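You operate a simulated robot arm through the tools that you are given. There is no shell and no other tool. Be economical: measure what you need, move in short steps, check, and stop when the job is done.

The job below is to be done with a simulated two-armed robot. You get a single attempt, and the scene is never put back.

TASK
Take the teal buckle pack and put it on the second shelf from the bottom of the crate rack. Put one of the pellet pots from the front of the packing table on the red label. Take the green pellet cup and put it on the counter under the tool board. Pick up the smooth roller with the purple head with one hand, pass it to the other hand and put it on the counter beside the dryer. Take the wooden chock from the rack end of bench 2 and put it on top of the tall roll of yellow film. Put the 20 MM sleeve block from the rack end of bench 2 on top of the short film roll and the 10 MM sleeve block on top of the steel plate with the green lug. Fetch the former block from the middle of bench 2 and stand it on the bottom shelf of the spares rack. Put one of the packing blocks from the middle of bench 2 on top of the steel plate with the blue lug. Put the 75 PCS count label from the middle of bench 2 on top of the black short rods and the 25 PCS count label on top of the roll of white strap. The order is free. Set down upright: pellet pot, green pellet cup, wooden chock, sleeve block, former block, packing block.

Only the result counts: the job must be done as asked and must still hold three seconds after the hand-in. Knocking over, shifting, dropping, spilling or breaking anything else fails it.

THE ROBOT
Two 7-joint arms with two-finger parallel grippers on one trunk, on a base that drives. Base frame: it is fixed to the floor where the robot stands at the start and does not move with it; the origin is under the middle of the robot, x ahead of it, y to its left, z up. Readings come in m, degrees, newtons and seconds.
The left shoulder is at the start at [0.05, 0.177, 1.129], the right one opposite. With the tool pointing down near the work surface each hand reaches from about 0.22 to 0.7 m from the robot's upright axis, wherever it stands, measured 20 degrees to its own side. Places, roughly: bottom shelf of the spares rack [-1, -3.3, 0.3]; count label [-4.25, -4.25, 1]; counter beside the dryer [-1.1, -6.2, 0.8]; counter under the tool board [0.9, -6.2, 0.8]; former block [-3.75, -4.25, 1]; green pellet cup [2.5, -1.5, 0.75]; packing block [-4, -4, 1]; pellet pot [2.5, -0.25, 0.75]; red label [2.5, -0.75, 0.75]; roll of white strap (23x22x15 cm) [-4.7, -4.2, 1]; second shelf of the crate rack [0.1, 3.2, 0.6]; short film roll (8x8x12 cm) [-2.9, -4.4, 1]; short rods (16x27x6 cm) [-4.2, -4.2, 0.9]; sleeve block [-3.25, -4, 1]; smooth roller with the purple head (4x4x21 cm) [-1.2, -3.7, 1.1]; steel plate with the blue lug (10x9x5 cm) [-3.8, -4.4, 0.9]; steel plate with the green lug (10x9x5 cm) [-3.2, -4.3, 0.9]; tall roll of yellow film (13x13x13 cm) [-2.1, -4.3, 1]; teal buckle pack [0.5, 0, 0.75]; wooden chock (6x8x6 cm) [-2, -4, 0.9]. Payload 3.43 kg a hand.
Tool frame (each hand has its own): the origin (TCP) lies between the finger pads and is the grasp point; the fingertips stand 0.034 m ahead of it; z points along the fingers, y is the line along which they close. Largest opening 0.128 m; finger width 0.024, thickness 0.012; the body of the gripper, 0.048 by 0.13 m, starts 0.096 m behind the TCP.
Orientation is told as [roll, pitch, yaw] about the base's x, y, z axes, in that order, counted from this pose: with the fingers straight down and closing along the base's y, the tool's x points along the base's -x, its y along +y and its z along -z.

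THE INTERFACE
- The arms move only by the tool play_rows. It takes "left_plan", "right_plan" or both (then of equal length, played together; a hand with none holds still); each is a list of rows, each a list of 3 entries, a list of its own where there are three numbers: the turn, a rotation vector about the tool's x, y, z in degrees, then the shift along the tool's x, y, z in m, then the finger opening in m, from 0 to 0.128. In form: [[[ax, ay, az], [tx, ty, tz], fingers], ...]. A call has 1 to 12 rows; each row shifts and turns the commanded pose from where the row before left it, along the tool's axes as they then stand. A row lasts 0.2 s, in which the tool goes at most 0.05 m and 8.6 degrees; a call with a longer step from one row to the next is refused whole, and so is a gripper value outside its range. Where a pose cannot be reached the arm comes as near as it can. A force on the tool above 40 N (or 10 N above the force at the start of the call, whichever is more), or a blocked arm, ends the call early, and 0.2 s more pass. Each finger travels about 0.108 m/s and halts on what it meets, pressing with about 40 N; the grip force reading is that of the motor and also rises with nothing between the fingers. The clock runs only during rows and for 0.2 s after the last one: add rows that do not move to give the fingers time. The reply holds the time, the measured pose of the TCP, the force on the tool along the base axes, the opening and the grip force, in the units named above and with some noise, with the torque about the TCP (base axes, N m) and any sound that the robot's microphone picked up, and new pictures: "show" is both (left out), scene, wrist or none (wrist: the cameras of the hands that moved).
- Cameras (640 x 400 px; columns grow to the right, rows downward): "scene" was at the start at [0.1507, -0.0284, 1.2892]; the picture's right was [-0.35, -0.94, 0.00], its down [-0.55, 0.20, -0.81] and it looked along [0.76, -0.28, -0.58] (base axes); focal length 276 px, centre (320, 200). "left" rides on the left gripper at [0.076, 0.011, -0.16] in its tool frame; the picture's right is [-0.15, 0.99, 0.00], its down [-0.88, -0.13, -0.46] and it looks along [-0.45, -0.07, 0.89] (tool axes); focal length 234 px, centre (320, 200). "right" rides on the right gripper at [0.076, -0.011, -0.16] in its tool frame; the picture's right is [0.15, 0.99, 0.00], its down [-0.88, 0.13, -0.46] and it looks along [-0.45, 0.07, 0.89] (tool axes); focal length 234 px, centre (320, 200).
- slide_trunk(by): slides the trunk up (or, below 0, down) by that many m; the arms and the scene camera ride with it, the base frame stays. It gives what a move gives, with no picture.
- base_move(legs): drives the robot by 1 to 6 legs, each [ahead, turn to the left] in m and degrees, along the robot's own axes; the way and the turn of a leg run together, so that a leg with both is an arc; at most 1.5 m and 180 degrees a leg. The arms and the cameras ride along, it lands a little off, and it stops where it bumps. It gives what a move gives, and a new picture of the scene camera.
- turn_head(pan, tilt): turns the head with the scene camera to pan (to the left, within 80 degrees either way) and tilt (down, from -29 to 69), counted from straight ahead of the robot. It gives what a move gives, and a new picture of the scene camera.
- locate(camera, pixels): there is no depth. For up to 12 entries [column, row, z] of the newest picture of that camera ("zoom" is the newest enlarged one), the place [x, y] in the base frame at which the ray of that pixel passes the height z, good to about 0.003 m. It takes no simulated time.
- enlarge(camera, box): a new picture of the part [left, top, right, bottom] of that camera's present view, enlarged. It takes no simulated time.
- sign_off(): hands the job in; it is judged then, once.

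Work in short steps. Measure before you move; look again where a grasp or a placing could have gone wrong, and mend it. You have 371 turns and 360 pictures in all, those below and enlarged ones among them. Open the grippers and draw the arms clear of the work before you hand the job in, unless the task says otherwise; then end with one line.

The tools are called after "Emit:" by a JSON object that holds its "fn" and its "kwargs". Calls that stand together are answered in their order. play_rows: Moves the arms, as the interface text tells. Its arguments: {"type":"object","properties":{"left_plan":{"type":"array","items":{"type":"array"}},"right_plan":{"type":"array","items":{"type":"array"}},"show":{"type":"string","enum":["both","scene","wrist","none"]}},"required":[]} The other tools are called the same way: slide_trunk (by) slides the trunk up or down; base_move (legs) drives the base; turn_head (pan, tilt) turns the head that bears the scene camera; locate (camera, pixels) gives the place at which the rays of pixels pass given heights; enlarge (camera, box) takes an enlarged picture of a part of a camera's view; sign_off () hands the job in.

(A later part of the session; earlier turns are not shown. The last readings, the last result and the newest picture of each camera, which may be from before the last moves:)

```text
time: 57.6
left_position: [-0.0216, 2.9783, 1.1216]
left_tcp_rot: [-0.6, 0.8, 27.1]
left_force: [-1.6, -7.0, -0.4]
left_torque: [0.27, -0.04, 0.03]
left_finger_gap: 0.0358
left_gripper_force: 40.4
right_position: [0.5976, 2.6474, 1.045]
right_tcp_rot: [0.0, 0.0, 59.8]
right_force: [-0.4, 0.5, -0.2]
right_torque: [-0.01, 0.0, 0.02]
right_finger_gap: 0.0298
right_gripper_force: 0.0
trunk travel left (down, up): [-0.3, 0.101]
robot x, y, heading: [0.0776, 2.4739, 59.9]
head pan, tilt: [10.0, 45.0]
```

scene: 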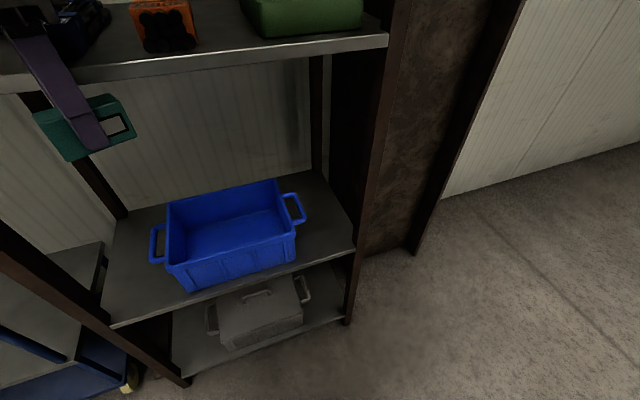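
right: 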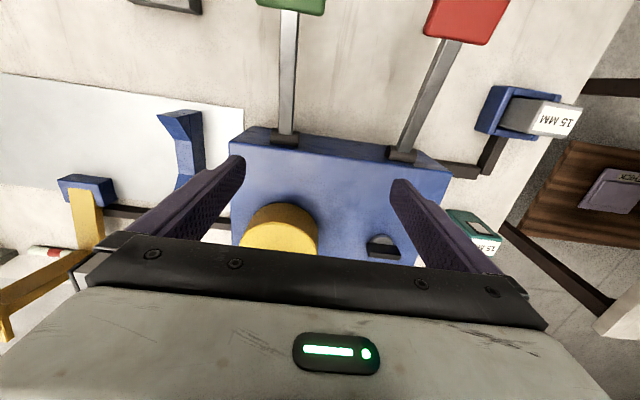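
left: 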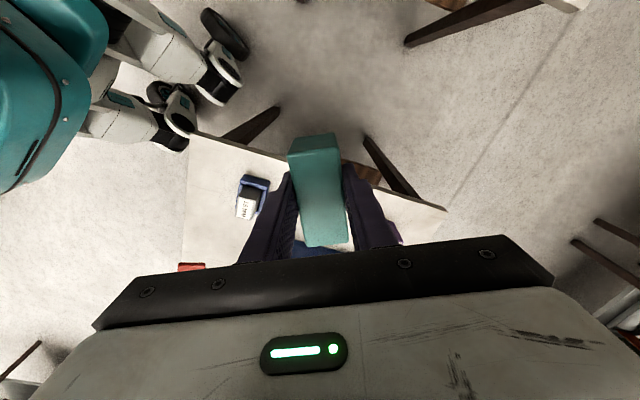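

The left hand touched the edge of the third shelf. Back off 0.2 m, and lower the trunk.

Emit:
{"fn": "base_move", "kwargs": {"legs": [[-0.2, 0]]}}

Emit:
{"fn": "slide_trunk", "kwargs": {"by": -0.25}}

```text
time: 59.2
left_position: [-0.1216, 2.8044, 1.1209]
left_tcp_rot: [-0.7, 0.7, 27.2]
left_force: [-0.1, 0.1, -1.8]
left_torque: [0.03, 0.0, -0.02]
left_finger_gap: 0.0357
left_gripper_force: 39.9
right_position: [0.497, 2.4749, 1.0456]
right_tcp_rot: [0.0, 0.0, 59.8]
right_force: [-0.1, -0.7, 0.0]
right_torque: [0.03, -0.02, -0.02]
right_finger_gap: 0.0299
right_gripper_force: 0.1
trunk travel left (down, up): [-0.3, 0.101]
robot x, y, heading: [-0.0213, 2.2983, 59.9]
head pan, tilt: [10.0, 45.0]
```

scene: 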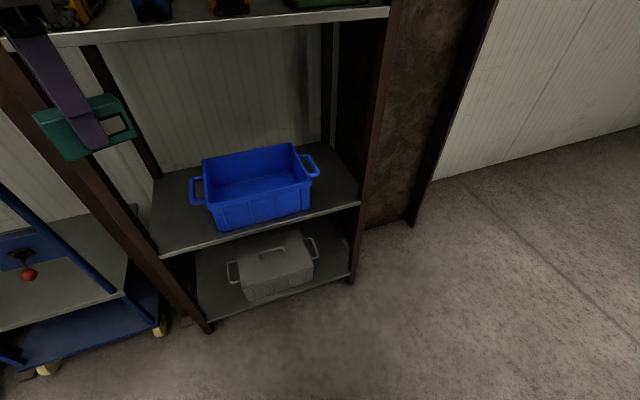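

```text
time: 61.8
left_position: [-0.1217, 2.807, 0.8719]
left_tcp_rot: [-0.6, 0.9, 27.2]
left_force: [-0.1, -0.3, -0.8]
left_torque: [-0.01, 0.03, -0.01]
left_finger_gap: 0.0357
left_gripper_force: 39.9
right_position: [0.4971, 2.475, 0.7947]
right_tcp_rot: [0.0, -0.1, 59.9]
right_force: [-0.1, -0.4, -1.0]
right_torque: [0.0, -0.03, 0.01]
right_finger_gap: 0.0299
right_gripper_force: 0.0
trunk travel left (down, up): [-0.05, 0.351]
robot x, y, heading: [-0.023, 2.2997, 60.1]
head pan, tilt: [10.0, 45.0]
```

Now turn the tool to yaw 0 and bring the pack in front of the robot, outside the rack, to about (0.165,2.60,0.72).

Emit:
{"fn": "play_rows", "kwargs": {"left_plan": [[[0, 0, 6.8], [0, 0, 0], 0.01], [[0, 0, 6.8], [0, 0, 0], 0.01], [[0, 0, 6.8], [0, 0, 0], 0.01], [[0, 0, 6.8], [0, 0, 0], 0.01], [[0, 0, 0], [-0.0359, -0.0259, 0.0188], 0.01], [[0, 0, 0], [-0.0359, -0.0259, 0.0188], 0.01], [[0, 0, 0], [-0.0359, -0.0259, 0.0188], 0.01], [[0, 0, 0], [-0.0359, -0.0259, 0.0188], 0.01], [[0, 0, 0], [-0.0359, -0.0259, 0.0188], 0.01], [[0, 0, 0], [-0.0359, -0.0259, 0.0188], 0.01], [[0, 0, 0], [-0.0359, -0.0259, 0.0188], 0.01], [[0, 0, 0], [-0.0359, -0.0259, 0.0188], 0.01]], "show": "scene"}}

```text
time: 64.4
left_position: [0.1648, 2.5972, 0.722]
left_tcp_rot: [-0.9, 0.3, 0.0]
left_force: [-0.2, -0.6, -2.5]
left_torque: [0.02, 0.02, -0.01]
left_finger_gap: 0.0355
left_gripper_force: 40.4
right_position: [0.4975, 2.4763, 0.7957]
right_tcp_rot: [-0.1, 0.1, 59.8]
right_force: [0.0, 0.2, -0.3]
right_torque: [-0.02, -0.01, 0.01]
right_finger_gap: 0.03
right_gripper_force: 0.1
trunk travel left (down, up): [-0.05, 0.351]
robot x, y, heading: [-0.0189, 2.2978, 59.9]
head pan, tilt: [10.0, 45.0]
```

scene: 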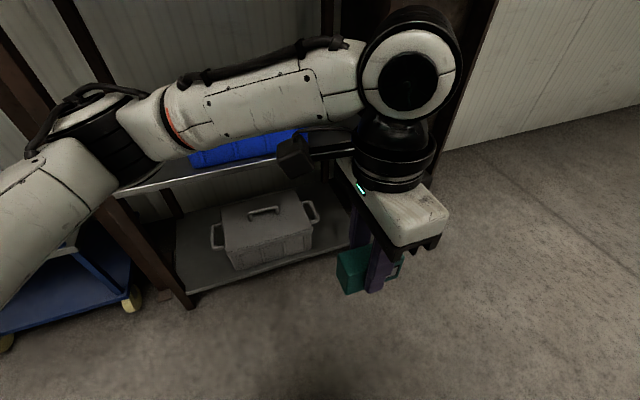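

The elbow would foul the rack at this heading. I'll tuck the right arm and reposition to (0.445,2.56) heading 90, approaching the right strip straight on.

Emit:
{"fn": "play_rows", "kwargs": {"right_plan": [[[0, 0, 0], [0.04, 0, 0], 0.03], [[0, 0, 0], [0.04, 0, 0], 0.03], [[0, 0, 0], [0.04, 0, 0], 0.03], [[0, 0, 0], [0.02, 0, 0], 0.03]], "show": "none"}}

Emit:
{"fn": "base_move", "kwargs": {"legs": [[0, -30], [0.53, 0], [0, 60]]}}

```text
time: 65.4
left_position: [0.1643, 2.5975, 0.7216]
left_tcp_rot: [-1.0, 0.4, 0.0]
left_force: [-0.4, -0.4, -1.4]
left_torque: [0.0, -0.01, 0.0]
left_finger_gap: 0.0357
left_gripper_force: 40.1
right_position: [0.4258, 2.3537, 0.7953]
right_tcp_rot: [0.0, 0.0, 59.9]
right_force: [-0.1, 0.0, -0.5]
right_torque: [-0.01, 0.05, -0.04]
right_finger_gap: 0.0303
right_gripper_force: 0.1
trunk travel left (down, up): [-0.05, 0.351]
robot x, y, heading: [-0.0244, 2.2974, 59.6]
head pan, tilt: [10.0, 45.0]
```

```text
time: 69.4
left_position: [0.662, 2.6761, 0.7215]
left_tcp_rot: [-0.9, 0.4, -30.2]
left_force: [0.0, 0.4, -2.7]
left_torque: [0.02, -0.01, 0.02]
left_finger_gap: 0.0356
left_gripper_force: 39.6
right_position: [0.7625, 2.3242, 0.7975]
right_tcp_rot: [0.6, -0.9, 27.4]
right_force: [-0.6, 0.1, 0.4]
right_torque: [0.03, -0.02, 0.02]
right_finger_gap: 0.0301
right_gripper_force: 0.0
trunk travel left (down, up): [-0.05, 0.351]
robot x, y, heading: [0.3504, 2.5134, 29.2]
head pan, tilt: [10.0, 45.0]
stopped in leg 2: the robot was blocked; the commanded pose is now the measured one
```

scene: 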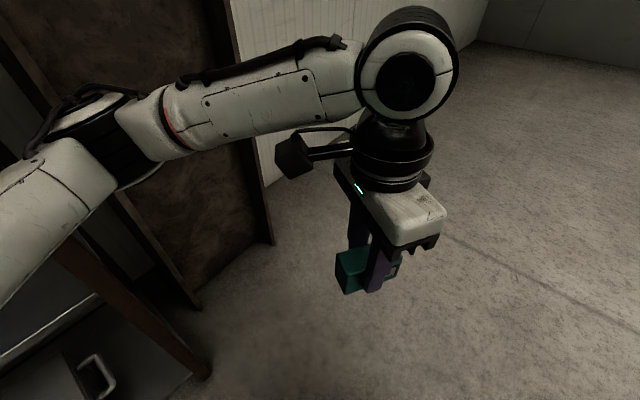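

The left elbow met the rack post. Back out, swing to heading 150, reverse to the right, then come in at heading 90.

Emit:
{"fn": "base_move", "kwargs": {"legs": [[-0.35, 0], [0, 121], [-0.46, 0], [0, -60]]}}

Emit:
{"fn": "turn_head", "kwargs": {"pan": 25, "tilt": 30}}

```text
time: 77.7
left_position: [-0.1774, 2.4867, 0.7215]
left_tcp_rot: [-1.1, 0.5, 91.1]
left_force: [-0.5, 0.1, -2.1]
left_torque: [-0.01, -0.01, -0.01]
left_finger_gap: 0.0356
left_gripper_force: 40.5
right_position: [0.0671, 2.7585, 0.7968]
right_tcp_rot: [0.7, -0.9, 148.9]
right_force: [-0.2, 0.4, -0.2]
right_torque: [0.03, -0.01, -0.01]
right_finger_gap: 0.0302
right_gripper_force: 0.0
trunk travel left (down, up): [-0.05, 0.351]
robot x, y, heading: [0.1253, 2.3045, 150.8]
head pan, tilt: [10.0, 45.0]
stopped in leg 3: the robot was blocked; the commanded pose is now the measured one
```

scene: 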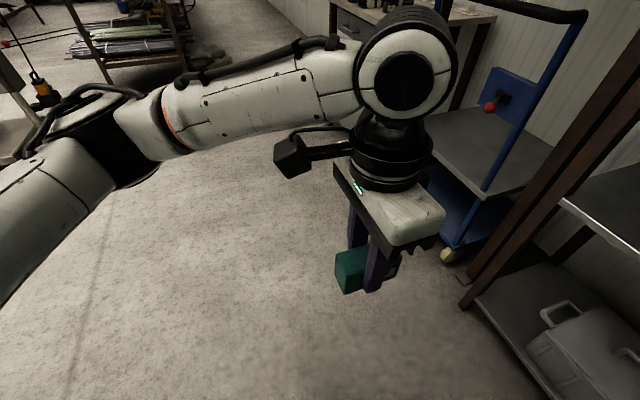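

```text
time: 78.5
left_position: [-0.1777, 2.4875, 0.722]
left_tcp_rot: [-1.1, 0.4, 91.1]
left_force: [-0.5, -0.3, -1.9]
left_torque: [0.0, 0.01, -0.02]
left_finger_gap: 0.0354
left_gripper_force: 39.5
right_position: [0.0669, 2.7587, 0.7967]
right_tcp_rot: [0.6, -0.7, 148.8]
right_force: [0.2, -0.7, -0.1]
right_torque: [0.01, 0.04, -0.02]
right_finger_gap: 0.03
right_gripper_force: 0.1
trunk travel left (down, up): [-0.05, 0.351]
robot x, y, heading: [0.1293, 2.3056, 150.8]
head pan, tilt: [25.0, 30.0]
```

scene: 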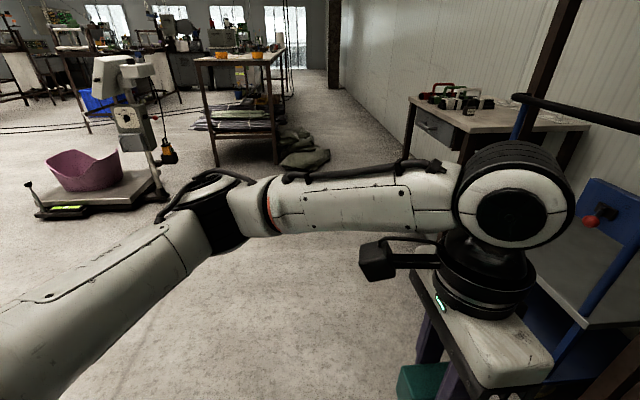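

Something behind blocked the reverse. Turn to heading 90 here and look to the right.

Emit:
{"fn": "base_move", "kwargs": {"legs": [[0.05, 0], [0, -60]]}}

Emit:
{"fn": "turn_head", "kwargs": {"pan": -75, "tilt": 45}}

```text
time: 82.0
left_position: [0.0863, 2.6845, 0.7216]
left_tcp_rot: [-1.1, 0.3, 31.3]
left_force: [-0.3, -0.4, -1.7]
left_torque: [0.02, 0.05, -0.02]
left_finger_gap: 0.0356
left_gripper_force: 40.4
right_position: [0.4432, 2.6111, 0.7964]
right_tcp_rot: [0.7, -0.7, 89.2]
right_force: [0.2, 0.1, -1.0]
right_torque: [-0.02, 0.0, -0.01]
right_finger_gap: 0.0299
right_gripper_force: 0.0
trunk travel left (down, up): [-0.05, 0.351]
robot x, y, heading: [0.0855, 2.3281, 90.8]
head pan, tilt: [25.0, 30.0]
```

scene: 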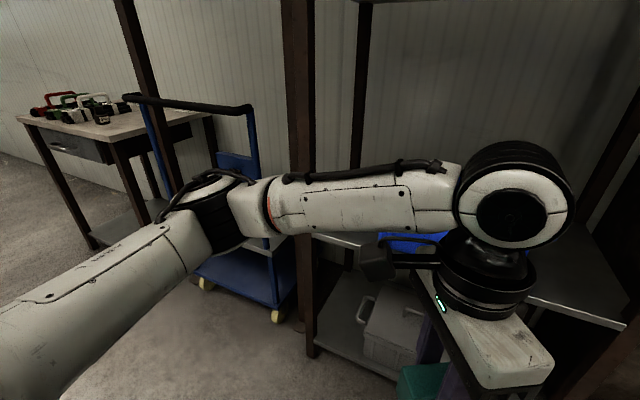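

```text
time: 83.8
left_position: [0.0859, 2.6828, 0.722]
left_tcp_rot: [-1.0, 0.4, 31.3]
left_force: [-0.7, 0.2, -3.1]
left_torque: [-0.02, -0.01, 0.02]
left_finger_gap: 0.0357
left_gripper_force: 40.2
right_position: [0.4432, 2.6102, 0.7955]
right_tcp_rot: [0.6, -0.7, 89.2]
right_force: [-0.6, -0.8, 0.5]
right_torque: [-0.01, 0.0, -0.01]
right_finger_gap: 0.0298
right_gripper_force: 0.0
trunk travel left (down, up): [-0.05, 0.351]
robot x, y, heading: [0.086, 2.3282, 91.0]
head pan, tilt: [-75.0, 45.0]
```

scene: 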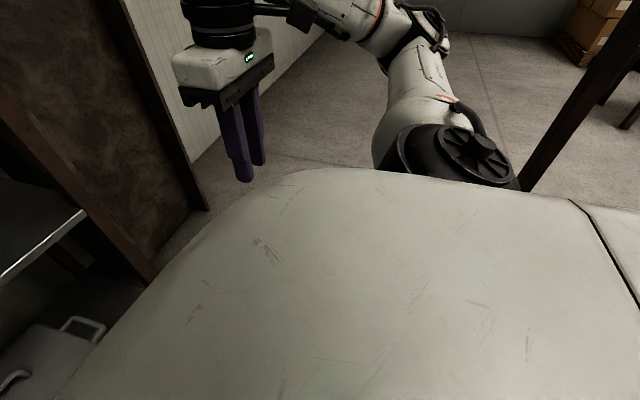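

The stand to the right limits me. Better idea: place with the fingers pointing horizontally forward into the free strip left of the crate. First turn the tool in yaw to face along the robot's heading.

Emit:
{"fn": "play_rows", "kwargs": {"left_plan": [[[0, 0, -8.5], [0, 0, 0], 0.01], [[0, 0, -8.5], [0, 0, 0], 0.01], [[0, 0, -8.5], [0, 0, 0], 0.01], [[0, 0, -8.5], [0, 0, 0], 0.01], [[0, 0, -8.5], [0, 0, 0], 0.01], [[0, 0, -8.5], [0, 0, 0], 0.01], [[0, 0, -8.5], [0, 0, 0], 0.01], [[0, 0, 0], [-0.03, 0.03, 0], 0.01], [[0, 0, 0], [-0.03, 0.03, 0], 0.01], [[0, 0, 0], [0, 0.03, 0], 0.01]], "show": "none"}}

Emit:
{"fn": "turn_head", "kwargs": {"pan": 20, "tilt": 35}}

```text
time: 86.0
left_position: [-0.0054, 2.7425, 0.7181]
left_tcp_rot: [-0.1, 1.2, 90.9]
left_force: [-0.6, 0.5, -2.1]
left_torque: [0.0, 0.01, -0.02]
left_finger_gap: 0.0357
left_gripper_force: 40.3
right_position: [0.4444, 2.611, 0.7966]
right_tcp_rot: [0.7, -0.6, 89.3]
right_force: [-0.4, -0.1, 0.3]
right_torque: [0.0, 0.06, -0.01]
right_finger_gap: 0.0298
right_gripper_force: 0.1
trunk travel left (down, up): [-0.05, 0.351]
robot x, y, heading: [0.0834, 2.331, 91.0]
head pan, tilt: [-75.0, 45.0]
```

```text
time: 87.7
left_position: [-0.005, 2.7432, 0.7192]
left_tcp_rot: [-0.1, 1.1, 91.0]
left_force: [-0.1, 0.3, -2.1]
left_torque: [-0.01, 0.0, 0.03]
left_finger_gap: 0.0355
left_gripper_force: 39.7
right_position: [0.4446, 2.6112, 0.7964]
right_tcp_rot: [0.7, -0.7, 89.2]
right_force: [-0.7, 0.1, -0.6]
right_torque: [-0.01, 0.02, 0.01]
right_finger_gap: 0.0302
right_gripper_force: 0.0
trunk travel left (down, up): [-0.05, 0.351]
robot x, y, heading: [0.083, 2.3316, 91.1]
head pan, tilt: [20.0, 35.0]
```

scene: 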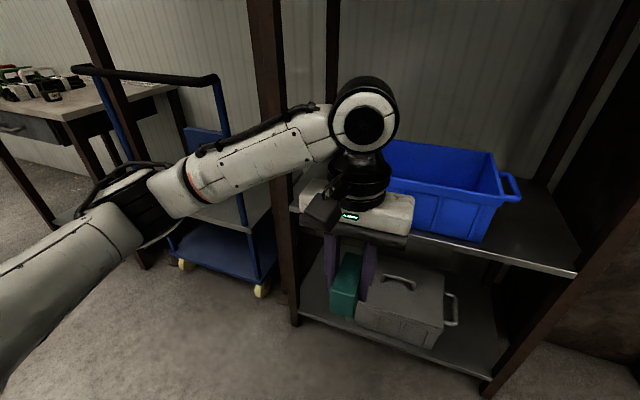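

Pitch the fingers forward by 90° while creeping forward ~0.14 m.

Emit:
{"fn": "play_rows", "kwargs": {"left_plan": [[[0, -8.2, 0], [-0.013, 0, 0.002], 0.01], [[0, -8.2, 0], [-0.0125, 0, 0.0036], 0.01], [[0, -8.2, 0], [-0.012, 0, 0.0054], 0.01], [[0, -8.2, 0], [-0.011, 0, 0.007], 0.01], [[0, -8.2, 0], [-0.0098, 0, 0.0085], 0.01], [[0, -8.2, 0], [-0.0085, 0, 0.0098], 0.01], [[0, -8.2, 0], [-0.007, 0, 0.011], 0.01], [[0, -8.2, 0], [-0.0054, 0, 0.012], 0.01], [[0, -8.2, 0], [-0.0036, 0, 0.0125], 0.01], [[0, -8.2, 0], [-0.002, 0, 0.013], 0.01], [[0, -8.2, 0], [0, 0, 0.013], 0.01]], "show": "scene"}}

```text
time: 90.1
left_position: [-0.0072, 2.885, 0.6969]
left_tcp_rot: [-4.5, -89.2, 95.4]
left_force: [0.9, -0.3, -2.9]
left_torque: [-0.04, -0.03, -0.01]
left_finger_gap: 0.0356
left_gripper_force: 39.8
right_position: [0.4441, 2.6103, 0.7972]
right_tcp_rot: [0.7, -0.6, 89.1]
right_force: [-0.1, 1.1, 0.3]
right_torque: [0.0, 0.05, -0.01]
right_finger_gap: 0.0299
right_gripper_force: 0.2
trunk travel left (down, up): [-0.05, 0.351]
robot x, y, heading: [0.0828, 2.33, 91.2]
head pan, tilt: [20.0, 35.0]
```

scene: 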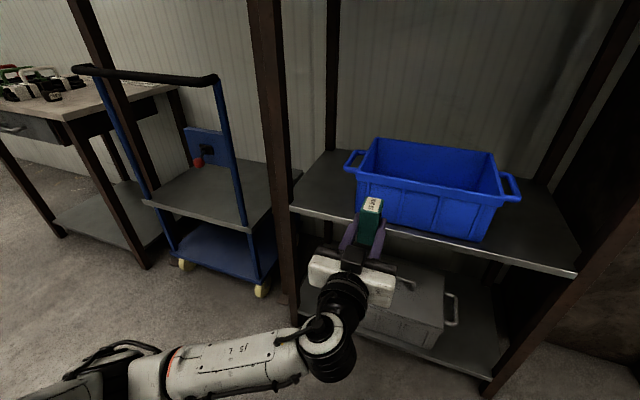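

Fingers now point forward, pack upright. Measure the free zone at the left of the crate.

Emit:
{"fn": "enlarge", "kwargs": {"camera": "scene", "box": [250, 100, 450, 330]}}

Emit:
{"fn": "locate", "kwargs": {"camera": "scene", "pixels": [[292, 207, 0.59], [578, 275, 0.59], [323, 150, 0.59], [358, 224, 0.59], [350, 160, 0.69], [345, 165, 0.69], [357, 163, 0.71], [370, 200, 0.735]]}}

```text
1.74 times, centred on (350, 215) of scene
```

zoom: 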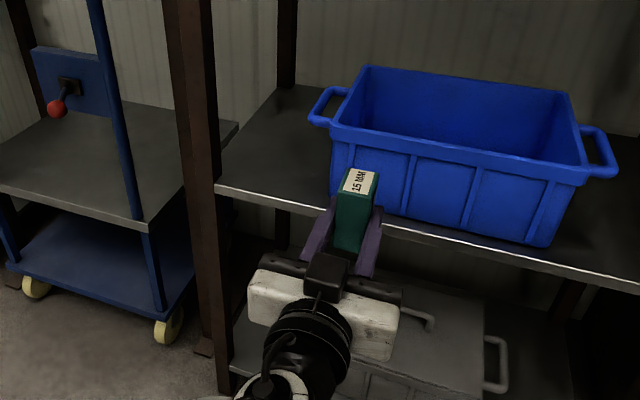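

```text
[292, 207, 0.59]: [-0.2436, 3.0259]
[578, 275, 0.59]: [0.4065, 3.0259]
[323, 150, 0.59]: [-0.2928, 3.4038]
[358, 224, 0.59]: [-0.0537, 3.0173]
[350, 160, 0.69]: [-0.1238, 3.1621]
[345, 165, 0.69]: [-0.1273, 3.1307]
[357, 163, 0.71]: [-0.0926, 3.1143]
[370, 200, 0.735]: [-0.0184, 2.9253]
```

Target x=-0.19, y=3.085. Shift 0.183 left in front of the rack, then look.

Emit:
{"fn": "play_rows", "kwargs": {"left_plan": [[[0, 0, 0], [0, 0.046, 0], 0.01], [[0, 0, 0], [0, 0.046, 0], 0.01], [[0, 0, 0], [0, 0.046, 0], 0.01], [[0, 0, 0], [0, 0.045, 0], 0.01], [[0, 0, 0], [0, 0, 0.04], 0.01]], "show": "scene"}}

```text
time: 91.3
left_position: [-0.1919, 2.9219, 0.6968]
left_tcp_rot: [-8.1, -89.1, 99.0]
left_force: [-0.7, 0.2, -1.5]
left_torque: [-0.04, -0.02, 0.02]
left_finger_gap: 0.0358
left_gripper_force: 40.4
right_position: [0.4435, 2.6109, 0.7963]
right_tcp_rot: [0.7, -0.7, 89.2]
right_force: [-0.5, -1.0, -0.1]
right_torque: [0.0, 0.0, -0.01]
right_finger_gap: 0.0301
right_gripper_force: 0.0
trunk travel left (down, up): [-0.05, 0.351]
robot x, y, heading: [0.0853, 2.3312, 91.4]
head pan, tilt: [20.0, 35.0]
```

scene: 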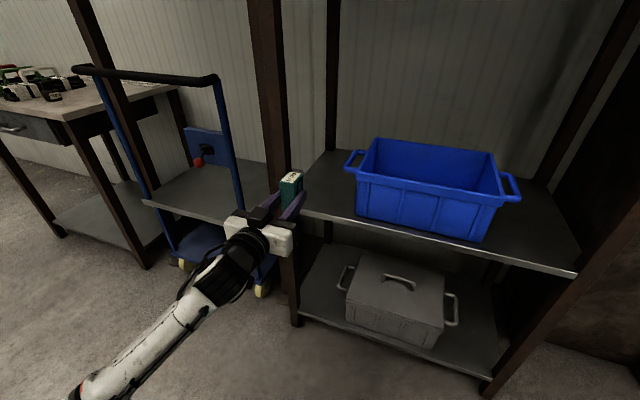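

Push in 0.16 m at this height.

Emit:
{"fn": "play_rows", "kwargs": {"left_plan": [[[0, 0, 0], [0, 0, 0.04], 0.01], [[0, 0, 0], [0, 0, 0.04], 0.01], [[0, 0, 0], [0, 0, 0.04], 0.01], [[0, 0, 0], [0, 0, 0.04], 0.01]], "show": "scene"}}

```text
time: 92.3
left_position: [-0.1936, 3.0822, 0.6932]
left_tcp_rot: [-10.5, -89.1, 101.4]
left_force: [-0.1, -0.1, -1.8]
left_torque: [-0.08, 0.02, -0.01]
left_finger_gap: 0.0355
left_gripper_force: 40.3
right_position: [0.4434, 2.6106, 0.7963]
right_tcp_rot: [0.6, -0.7, 89.2]
right_force: [-0.1, -0.7, -0.6]
right_torque: [0.01, 0.01, -0.01]
right_finger_gap: 0.0297
right_gripper_force: 0.0
trunk travel left (down, up): [-0.05, 0.351]
robot x, y, heading: [0.0847, 2.3314, 91.1]
head pan, tilt: [20.0, 35.0]
```

scene: 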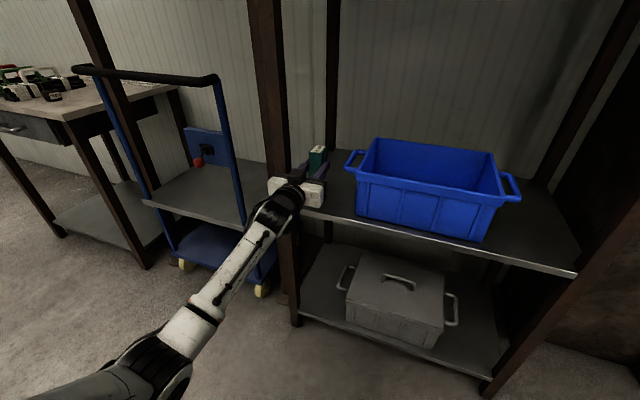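

In position; lower 0.06 m, then feel for the shelf.

Emit:
{"fn": "play_rows", "kwargs": {"left_plan": [[[0, 0, 0], [0.03, 0, 0], 0.01], [[0, 0, 0], [0.02, 0, 0], 0.01], [[0, 0, 0], [0.006, 0, 0], 0.01], [[0, 0, 0], [0.004, 0, 0], 0.01], [[0, 0, 0], [0.004, 0, 0], 0.01]], "show": "none"}}

Emit:
{"fn": "enlarge", "kwargs": {"camera": "scene", "box": [260, 120, 380, 240]}}

```text
time: 93.5
left_position: [-0.1936, 3.081, 0.6353]
left_tcp_rot: [-15.4, -89.8, 106.2]
left_force: [-0.8, -1.8, 10.0]
left_torque: [0.34, 0.16, 0.0]
left_finger_gap: 0.0359
left_gripper_force: 39.9
right_position: [0.4443, 2.6099, 0.7965]
right_tcp_rot: [0.7, -0.7, 89.4]
right_force: [-0.4, -0.3, 0.3]
right_torque: [0.02, 0.01, -0.01]
right_finger_gap: 0.0301
right_gripper_force: 0.1
trunk travel left (down, up): [-0.05, 0.351]
robot x, y, heading: [0.0843, 2.3303, 91.1]
head pan, tilt: [20.0, 35.0]
```

```text
3.33 times, centred on (320, 180) of scene
```

zoom: 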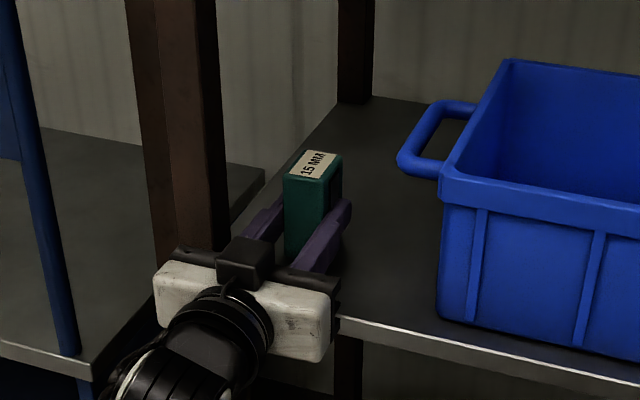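

Contact with the shelf (10 N). Open and withdraw straight back.

Emit:
{"fn": "play_rows", "kwargs": {"left_plan": [[[0, 0, 0], [0, 0, 0], 0.058], [[0, 0, 0], [0, 0, 0], 0.058], [[0, 0, 0], [0, 0, -0.03], 0.058], [[0, 0, 0], [0, 0, -0.045], 0.058], [[0, 0, 0], [0, 0, -0.045], 0.058], [[0, 0, 0], [0, 0, -0.045], 0.058], [[0, 0, 0], [0, -0.03, -0.03], 0.058]], "show": "none"}}

Emit:
{"fn": "enlarge", "kwargs": {"camera": "scene", "box": [260, 120, 380, 240]}}

```text
time: 95.1
left_position: [-0.1609, 2.887, 0.6326]
left_tcp_rot: [-7.8, -89.1, 98.7]
left_force: [0.2, 0.2, -0.3]
left_torque: [0.01, 0.01, -0.02]
left_finger_gap: 0.0581
left_gripper_force: 0.1
right_position: [0.4434, 2.6106, 0.7964]
right_tcp_rot: [0.7, -0.6, 89.2]
right_force: [-0.1, 0.5, 0.6]
right_torque: [-0.01, 0.02, -0.01]
right_finger_gap: 0.0301
right_gripper_force: 0.1
trunk travel left (down, up): [-0.05, 0.351]
robot x, y, heading: [0.0834, 2.3299, 91.5]
head pan, tilt: [20.0, 35.0]
```

```text
3.33 times, centred on (320, 180) of scene
```

zoom: 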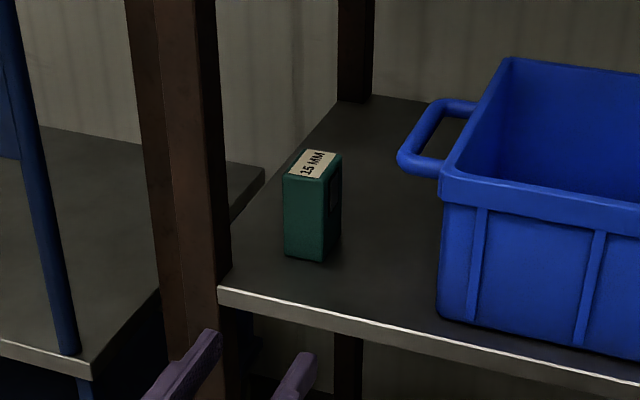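

Teal pack stands on the second shelf. Now pitch the hand back down while withdrawing, and raise the trunk.

Emit:
{"fn": "play_rows", "kwargs": {"left_plan": [[[0, 0, 0], [0, 0, -0.04], 0.058], [[0, 8.2, 0], [0, 0, -0.02], 0.058], [[0, 8.2, 0], [0, 0, -0.02], 0.058], [[0, 8.2, 0], [0, 0, -0.02], 0.058], [[0, 8.2, 0], [0, 0, -0.02], 0.058], [[0, 8.2, 0], [0, 0, -0.02], 0.058], [[0, 8.2, 0], [0, 0, -0.02], 0.058], [[0, 8.2, 0], [0, 0, 0], 0.058], [[0, 8.2, 0], [0, 0, 0], 0.058], [[0, 8.2, 0], [0, 0, 0], 0.058], [[0, 8.2, 0], [0, 0, 0], 0.058], [[0, 7.5, 0], [0, 0, 0], 0.058]], "show": "none"}}

Emit:
{"fn": "slide_trunk", "kwargs": {"by": 0.25}}

```text
time: 97.7
left_position: [-0.1536, 2.7604, 0.6732]
left_tcp_rot: [0.0, 0.5, 90.9]
left_force: [-0.1, 0.2, -0.8]
left_torque: [-0.01, -0.01, -0.02]
left_finger_gap: 0.0579
left_gripper_force: 0.0
left hand out of reach, approached as far as the arm can: row 5, 6, 7
right_position: [0.4443, 2.6098, 0.7977]
right_tcp_rot: [0.8, -0.7, 89.2]
right_force: [0.0, 0.8, -0.5]
right_torque: [0.03, 0.01, -0.02]
right_finger_gap: 0.0302
right_gripper_force: 0.0
trunk travel left (down, up): [-0.05, 0.351]
robot x, y, heading: [0.0828, 2.3295, 91.2]
head pan, tilt: [20.0, 35.0]
```

```text
time: 100.3
left_position: [-0.1541, 2.7606, 0.9214]
left_tcp_rot: [-0.1, 0.4, 91.0]
left_force: [-0.2, 0.7, -0.6]
left_torque: [-0.03, 0.03, -0.04]
left_finger_gap: 0.0578
left_gripper_force: 0.0
right_position: [0.4436, 2.6102, 1.0458]
right_tcp_rot: [0.7, -0.7, 89.2]
right_force: [0.4, 0.6, 0.1]
right_torque: [0.02, 0.02, 0.0]
right_finger_gap: 0.0298
right_gripper_force: 0.1
trunk travel left (down, up): [-0.3, 0.101]
robot x, y, heading: [0.0829, 2.3308, 91.0]
head pan, tilt: [20.0, 35.0]
```

Raise the left hand, then drive back past the left table to near the start.

Emit:
{"fn": "play_rows", "kwargs": {"left_plan": [[[0, 0, 0], [0, 0, -0.045], 0.058], [[0, 0, 0], [0.02, 0, -0.045], 0.058], [[0, 0, 0], [0.02, 0, -0.045], 0.058], [[0, 0, 0], [0.02, 0, -0.045], 0.058]], "show": "none"}}

Emit:
{"fn": "base_move", "kwargs": {"legs": [[0, 144], [0.89, 0], [0, 46], [1.5, 0]]}}

Emit:
{"fn": "turn_head", "kwargs": {"pan": 0, "tilt": 35}}

```text
time: 101.3
left_position: [-0.1522, 2.6992, 1.1044]
left_tcp_rot: [-0.1, 0.5, 91.0]
left_force: [-0.6, -0.5, 0.1]
left_torque: [0.01, 0.02, 0.02]
left_finger_gap: 0.0583
left_gripper_force: 0.0
right_position: [0.4442, 2.6099, 1.0461]
right_tcp_rot: [0.7, -0.8, 89.2]
right_force: [0.6, -0.9, -0.3]
right_torque: [0.01, 0.01, 0.02]
right_finger_gap: 0.0299
right_gripper_force: 0.1
trunk travel left (down, up): [-0.3, 0.101]
robot x, y, heading: [0.0848, 2.3287, 90.9]
head pan, tilt: [20.0, 35.0]
```

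```text
time: 121.0
left_position: [0.2031, -0.1808, 1.1037]
left_tcp_rot: [-0.2, 0.4, -77.7]
left_force: [-0.8, 0.1, -0.6]
left_torque: [-0.02, 0.01, 0.0]
left_finger_gap: 0.0582
left_gripper_force: 0.1
right_position: [-0.399, -0.2088, 1.0466]
right_tcp_rot: [0.8, -0.7, -79.5]
right_force: [-0.3, -1.1, -0.7]
right_torque: [-0.01, 0.03, 0.0]
right_finger_gap: 0.0299
right_gripper_force: 0.1
trunk travel left (down, up): [-0.3, 0.101]
robot x, y, heading: [-0.1, 0.1389, -77.3]
head pan, tilt: [20.0, 35.0]
```

scene: 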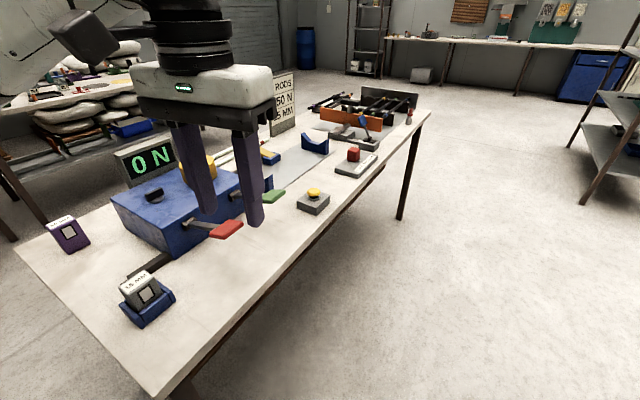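

```text
time: 121.8
left_position: [0.2035, -0.1797, 1.1038]
left_tcp_rot: [-0.1, 0.4, -77.8]
left_force: [-1.0, 0.6, -0.2]
left_torque: [0.0, 0.0, 0.0]
left_finger_gap: 0.058
left_gripper_force: 0.1
right_position: [-0.3984, -0.2086, 1.0466]
right_tcp_rot: [0.6, -0.7, -79.5]
right_force: [0.4, -0.1, 0.3]
right_torque: [0.01, 0.0, 0.02]
right_finger_gap: 0.0301
right_gripper_force: 0.1
trunk travel left (down, up): [-0.3, 0.101]
robot x, y, heading: [-0.0984, 0.1372, -77.6]
head pan, tilt: [0.0, 35.0]
```

scene: 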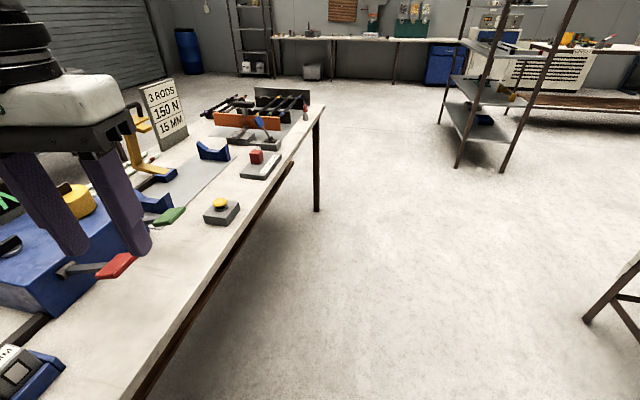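

Clear floor ahead. Locate the table's end to route around it.

Emit:
{"fn": "locate", "kwargs": {"camera": "scene", "pixels": [[316, 211, 0], [324, 106, 0.8], [586, 320, 0], [459, 167, 0], [505, 173, 0], [185, 74, 0], [290, 40, 0.8]]}}

```text
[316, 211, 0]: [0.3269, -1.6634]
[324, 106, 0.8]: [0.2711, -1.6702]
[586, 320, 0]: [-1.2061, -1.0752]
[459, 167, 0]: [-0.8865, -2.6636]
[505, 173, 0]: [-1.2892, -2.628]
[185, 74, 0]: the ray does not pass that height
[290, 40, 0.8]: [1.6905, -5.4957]
```

Drive around the end of the machine table to (1.4,-2.1).

Emit:
{"fn": "base_move", "kwargs": {"legs": [[0, -11], [1.5, 0], [0.75, 0], [0, 89], [1.4, 0], [0, 45]]}}

Emit:
{"fn": "turn_head", "kwargs": {"pan": 0, "tilt": 30}}

```text
time: 146.1
left_position: [1.4404, -1.7296, 1.1029]
left_tcp_rot: [-0.1, 0.4, 44.1]
left_force: [-0.4, 0.0, 0.6]
left_torque: [-0.02, -0.02, -0.02]
left_finger_gap: 0.058
left_gripper_force: 0.0
right_position: [1.7813, -2.2242, 1.0466]
right_tcp_rot: [0.7, -0.8, 42.5]
right_force: [-0.4, -0.5, 0.7]
right_torque: [0.04, 0.0, 0.0]
right_finger_gap: 0.0299
right_gripper_force: 0.1
trunk travel left (down, up): [-0.3, 0.101]
robot x, y, heading: [1.3305, -2.1517, 44.4]
head pan, tilt: [0.0, 35.0]
```

scene: 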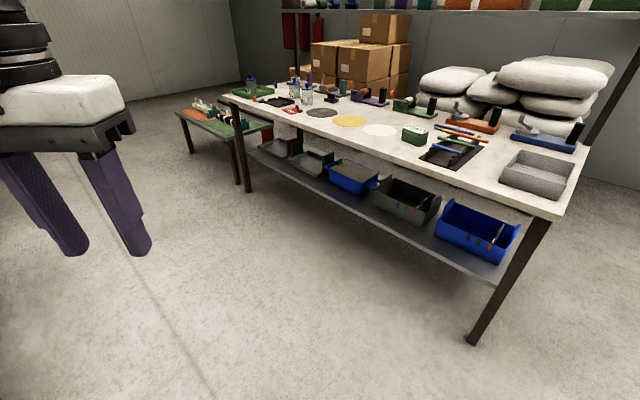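

```text
time: 146.8
left_position: [1.4401, -1.7294, 1.1041]
left_tcp_rot: [-0.1, 0.4, 44.1]
left_force: [-0.9, 0.6, 0.1]
left_torque: [-0.01, -0.01, 0.02]
left_finger_gap: 0.058
left_gripper_force: 0.0
right_position: [1.782, -2.2249, 1.0477]
right_tcp_rot: [0.7, -0.8, 42.3]
right_force: [-0.2, -0.5, -0.1]
right_torque: [0.02, -0.02, 0.0]
right_finger_gap: 0.0301
right_gripper_force: 0.1
trunk travel left (down, up): [-0.3, 0.101]
robot x, y, heading: [1.3325, -2.1544, 44.5]
head pan, tilt: [0.0, 30.0]
```

scene: 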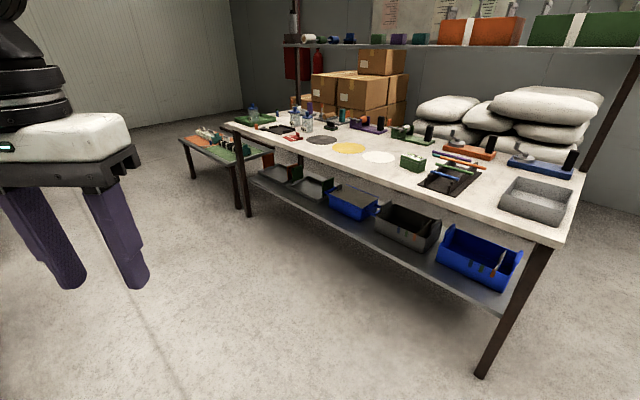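

Enlarge the table top and locate its edges and items.

Emit:
{"fn": "enlarge", "kwargs": {"camera": "scene", "box": [220, 90, 440, 200]}}

Emit:
{"fn": "locate", "kwargs": {"camera": "scene", "pixels": [[556, 242, 0.8], [222, 122, 0.8], [482, 376, 0], [248, 215, 0], [378, 157, 0.8], [348, 148, 0.8], [322, 140, 0.8], [292, 138, 0.8], [413, 167, 0.8], [308, 128, 0.8], [295, 120, 0.8]]}}

```text
2.91 times, centred on (330, 145) of scene
```

zoom: 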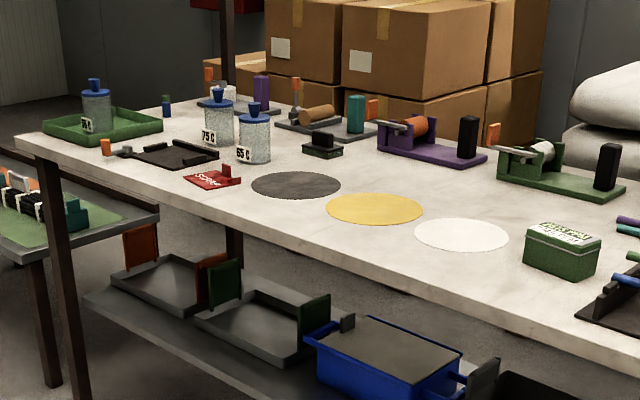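

```text
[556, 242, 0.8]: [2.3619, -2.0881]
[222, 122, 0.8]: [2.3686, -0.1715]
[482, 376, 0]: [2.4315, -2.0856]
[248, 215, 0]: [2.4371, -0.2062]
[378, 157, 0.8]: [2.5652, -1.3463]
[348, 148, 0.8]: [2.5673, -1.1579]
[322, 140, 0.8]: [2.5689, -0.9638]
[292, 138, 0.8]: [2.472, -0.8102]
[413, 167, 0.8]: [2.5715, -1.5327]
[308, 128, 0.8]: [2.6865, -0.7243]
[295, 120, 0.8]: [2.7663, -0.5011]
```

Table front edge is x≈2.365. Drive to about (1.8,-0.9) facing it.

Emit:
{"fn": "base_move", "kwargs": {"legs": [[0, 25], [1.33, 0], [0, -69]]}}

Emit:
{"fn": "turn_head", "kwargs": {"pan": 0, "tilt": 38}}

```text
time: 157.8
left_position: [2.1744, -0.6708, 1.1024]
left_tcp_rot: [-0.1, 0.4, 0.5]
left_force: [0.7, 0.2, -0.4]
left_torque: [0.02, -0.02, -0.01]
left_finger_gap: 0.058
left_gripper_force: 0.1
right_position: [2.0815, -1.2671, 1.0458]
right_tcp_rot: [0.7, -0.9, -1.2]
right_force: [-0.4, 0.1, 0.5]
right_torque: [-0.02, 0.0, -0.04]
right_finger_gap: 0.03
right_gripper_force: 0.1
trunk travel left (down, up): [-0.3, 0.101]
robot x, y, heading: [1.8051, -0.9053, 0.6]
head pan, tilt: [0.0, 30.0]
```

scene: 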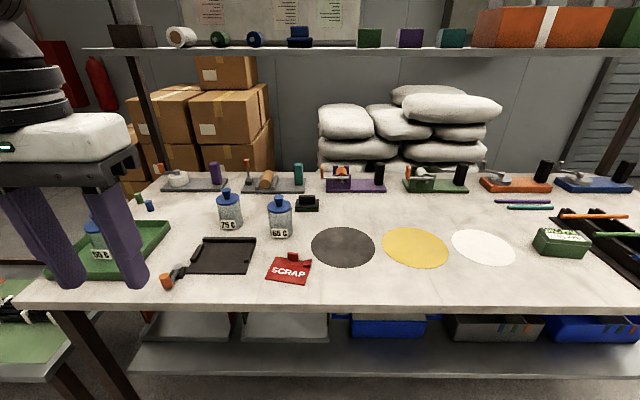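

```text
time: 158.4
left_position: [2.1752, -0.671, 1.1034]
left_tcp_rot: [-0.1, 0.4, 0.5]
left_force: [0.4, -0.3, 0.3]
left_torque: [0.02, -0.03, -0.01]
left_finger_gap: 0.0581
left_gripper_force: 0.1
right_position: [2.0811, -1.2652, 1.0468]
right_tcp_rot: [0.7, -0.8, -1.2]
right_force: [0.5, -0.9, 0.0]
right_torque: [0.01, -0.01, -0.01]
right_finger_gap: 0.0298
right_gripper_force: 0.1
trunk travel left (down, up): [-0.3, 0.101]
robot x, y, heading: [1.8013, -0.9036, 0.8]
head pan, tilt: [0.0, 38.0]
```

scene: 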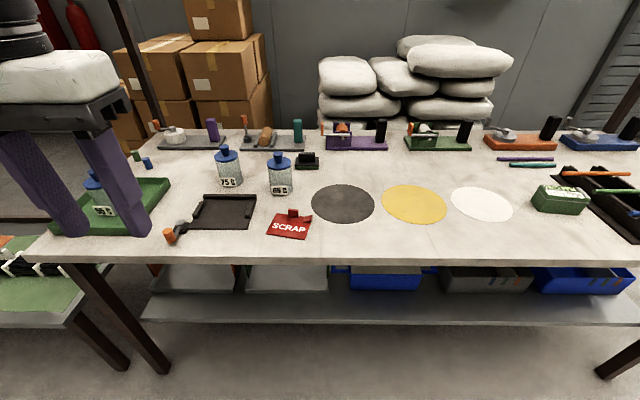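

Red "SCRAP" label is at (290,228); the green box at (560,198) may be the green pellet cup; pots 55/65/75 at left. Enlarge both.

Emit:
{"fn": "enlarge", "kwargs": {"camera": "scene", "box": [500, 130, 640, 240]}}

Emit:
{"fn": "enlarge", "kwargs": {"camera": "scene", "box": [40, 130, 340, 250]}}

```text
3.64 times, centred on (570, 185) of scene
```

zoom: 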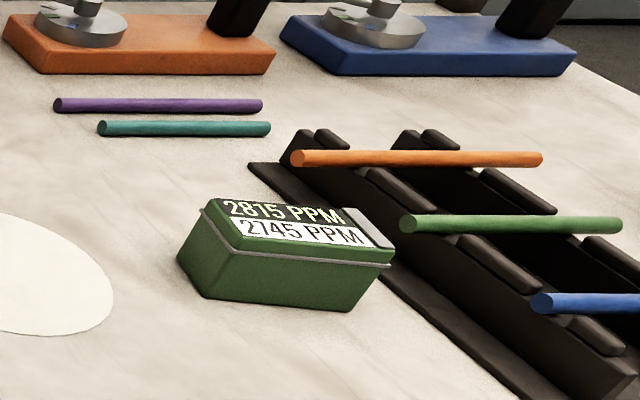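

```text
2.13 times, centred on (190, 190) of scene
```

zoom: 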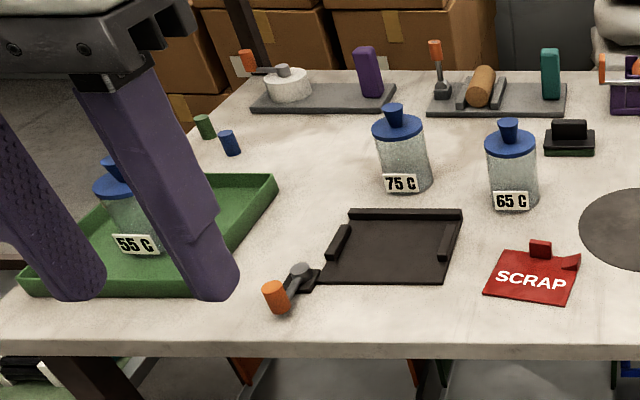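

Locate the 55 C pot, label, tray and the other pots.

Emit:
{"fn": "locate", "kwargs": {"camera": "zoom", "pixels": [[137, 255, 0.81], [112, 185, 0.9], [23, 285, 0.82], [240, 285, 0.82], [276, 180, 0.82], [404, 192, 0.8], [510, 210, 0.8], [500, 255, 0.8], [485, 295, 0.8], [565, 303, 0.8], [578, 262, 0.8], [540, 250, 0.82]]}}

```text
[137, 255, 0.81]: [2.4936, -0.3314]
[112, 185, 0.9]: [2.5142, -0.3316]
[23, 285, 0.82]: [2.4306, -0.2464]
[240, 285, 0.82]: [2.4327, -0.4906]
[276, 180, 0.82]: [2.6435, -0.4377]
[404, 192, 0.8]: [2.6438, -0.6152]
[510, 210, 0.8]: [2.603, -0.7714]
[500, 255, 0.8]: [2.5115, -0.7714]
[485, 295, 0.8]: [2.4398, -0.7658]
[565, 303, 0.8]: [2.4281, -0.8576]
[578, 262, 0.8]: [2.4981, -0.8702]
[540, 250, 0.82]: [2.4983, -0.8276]
```

Drive to about (2.02,-0.63) so the left hand can serve both pot and label.

Emit:
{"fn": "base_move", "kwargs": {"legs": [[0, 51], [0.35, 0], [0, -52]]}}

Emit:
{"fn": "turn_head", "kwargs": {"pan": 20, "tilt": 50}}

```text
time: 165.4
left_position: [2.3982, -0.3999, 1.1044]
left_tcp_rot: [-0.1, 0.3, -0.6]
left_force: [-0.4, 0.4, -0.3]
left_torque: [0.0, -0.01, -0.01]
left_finger_gap: 0.0581
left_gripper_force: 0.1
right_position: [2.2923, -0.9938, 1.0454]
right_tcp_rot: [0.7, -0.6, -2.3]
right_force: [-1.5, -0.3, 0.3]
right_torque: [0.04, -0.03, 0.01]
right_finger_gap: 0.0305
right_gripper_force: 0.1
trunk travel left (down, up): [-0.3, 0.101]
robot x, y, heading: [2.0235, -0.6252, -0.7]
head pan, tilt: [0.0, 38.0]
```

scene: 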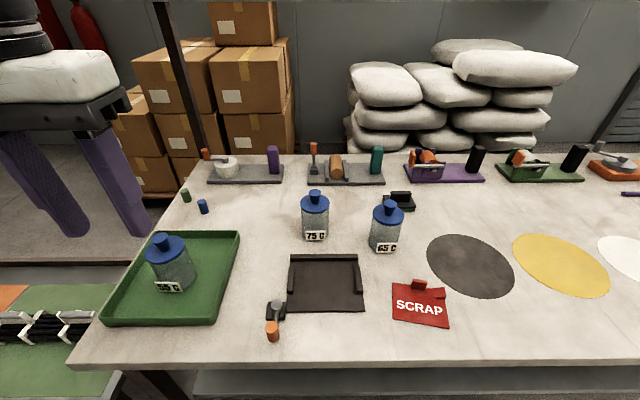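

```text
time: 166.2
left_position: [2.3981, -0.3988, 1.1039]
left_tcp_rot: [-0.1, 0.2, -0.6]
left_force: [0.1, 0.2, -0.2]
left_torque: [0.0, -0.01, -0.01]
left_finger_gap: 0.0582
left_gripper_force: 0.0
right_position: [2.2928, -0.9922, 1.046]
right_tcp_rot: [0.7, -0.7, -2.3]
right_force: [-0.3, 0.1, 0.3]
right_torque: [0.01, -0.01, -0.01]
right_finger_gap: 0.03
right_gripper_force: 0.0
trunk travel left (down, up): [-0.3, 0.101]
robot x, y, heading: [2.0208, -0.6247, -0.4]
head pan, tilt: [20.0, 50.0]
```

scene: 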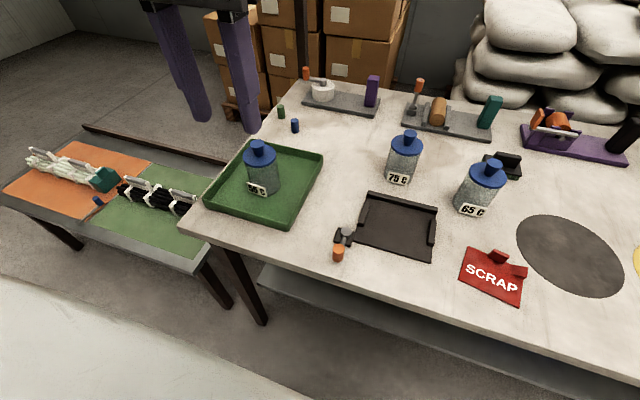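

Enlarge pot and label for precise coordinates.

Emit:
{"fn": "enlarge", "kwargs": {"camera": "scene", "box": [195, 125, 335, 235]}}

Emit:
{"fn": "locate", "kwargs": {"camera": "scene", "pixels": [[257, 198, 0.805], [258, 152, 0.9], [259, 148, 0.92], [466, 248, 0.8], [527, 264, 0.8], [520, 306, 0.8], [459, 284, 0.8], [490, 255, 0.8], [505, 262, 0.8]]}}

Emit:
{"fn": "locate", "kwargs": {"camera": "left", "pixels": [[320, 100, 0.8]]}}

```text
3.64 times, centred on (265, 180) of scene
```

zoom: 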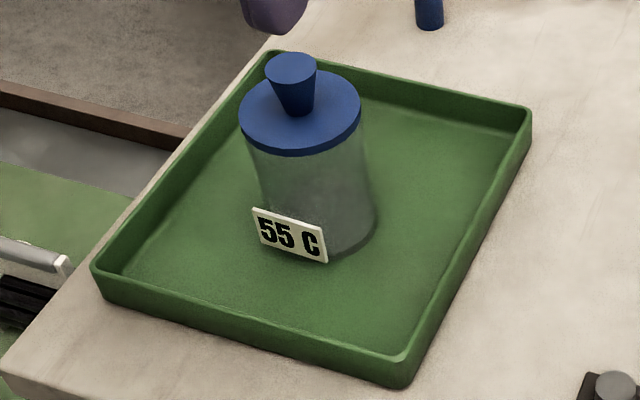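

```text
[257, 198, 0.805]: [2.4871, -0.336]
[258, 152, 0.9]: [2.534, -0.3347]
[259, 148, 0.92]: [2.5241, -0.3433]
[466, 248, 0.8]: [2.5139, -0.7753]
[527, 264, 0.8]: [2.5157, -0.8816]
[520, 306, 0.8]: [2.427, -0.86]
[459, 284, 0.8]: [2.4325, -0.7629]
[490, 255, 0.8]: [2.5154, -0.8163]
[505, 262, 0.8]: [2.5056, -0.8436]
```

```text
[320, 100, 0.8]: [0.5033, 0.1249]
```

Move left hand above the pot and look with its camera.

Emit:
{"fn": "play_rows", "kwargs": {"left_plan": [[[0, 0, 0], [-0.038, 0.021, 0], 0.08], [[0, 0, 0], [-0.038, 0.021, 0], 0.1], [[0, 0, 0], [-0.036, 0.022, 0], 0.115], [[0, 0, 0], [0, 0, 0.02], 0.115]], "show": "wrist"}}

Emit:
{"fn": "locate", "kwargs": {"camera": "zoom", "pixels": [[240, 115, 0.88], [362, 115, 0.88], [240, 115, 0.9], [362, 115, 0.9], [301, 112, 0.86], [301, 112, 0.88], [301, 112, 0.9], [301, 112, 0.92], [315, 245, 0.805], [375, 215, 0.805], [100, 265, 0.83], [400, 360, 0.83]]}}

```text
time: 167.2
left_position: [2.5111, -0.3376, 1.0822]
left_tcp_rot: [-0.1, 0.3, -0.6]
left_force: [0.3, -0.1, 0.2]
left_torque: [0.01, -0.02, 0.0]
left_finger_gap: 0.115
left_gripper_force: 0.1
right_position: [2.2931, -0.9933, 1.0468]
right_tcp_rot: [0.7, -0.7, -2.3]
right_force: [-0.1, -0.5, 0.3]
right_torque: [-0.02, 0.02, -0.03]
right_finger_gap: 0.0297
right_gripper_force: 0.0
trunk travel left (down, up): [-0.3, 0.101]
robot x, y, heading: [2.0243, -0.6241, -0.5]
head pan, tilt: [20.0, 50.0]
```

left: 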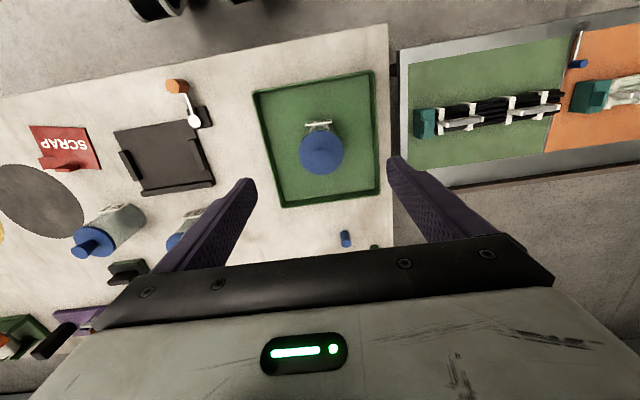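

```text
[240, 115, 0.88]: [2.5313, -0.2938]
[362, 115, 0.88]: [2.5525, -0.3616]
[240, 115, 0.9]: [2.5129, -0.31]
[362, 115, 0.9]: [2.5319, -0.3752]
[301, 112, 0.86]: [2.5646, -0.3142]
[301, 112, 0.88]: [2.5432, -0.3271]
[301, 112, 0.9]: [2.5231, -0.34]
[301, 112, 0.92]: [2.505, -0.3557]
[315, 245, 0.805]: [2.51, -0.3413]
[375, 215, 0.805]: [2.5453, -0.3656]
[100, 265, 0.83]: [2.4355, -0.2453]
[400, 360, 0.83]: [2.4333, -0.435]
```

Emit:
{"fn": "locate", "kwargs": {"camera": "left", "pixels": [[321, 152, 0.88], [321, 152, 0.9], [321, 152, 0.92], [299, 152, 0.9], [343, 152, 0.9], [318, 125, 0.82], [30, 128, 0.8], [88, 127, 0.8], [100, 165, 0.8], [45, 167, 0.8], [62, 160, 0.83]]}}

```text
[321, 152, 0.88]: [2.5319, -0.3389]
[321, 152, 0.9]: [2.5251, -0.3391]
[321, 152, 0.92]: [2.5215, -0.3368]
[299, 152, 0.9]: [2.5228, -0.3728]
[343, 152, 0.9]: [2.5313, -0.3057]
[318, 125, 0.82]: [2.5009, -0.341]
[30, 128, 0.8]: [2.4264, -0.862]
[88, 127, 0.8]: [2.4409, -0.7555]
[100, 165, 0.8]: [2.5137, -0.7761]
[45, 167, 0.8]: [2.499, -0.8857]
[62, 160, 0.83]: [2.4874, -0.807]
```

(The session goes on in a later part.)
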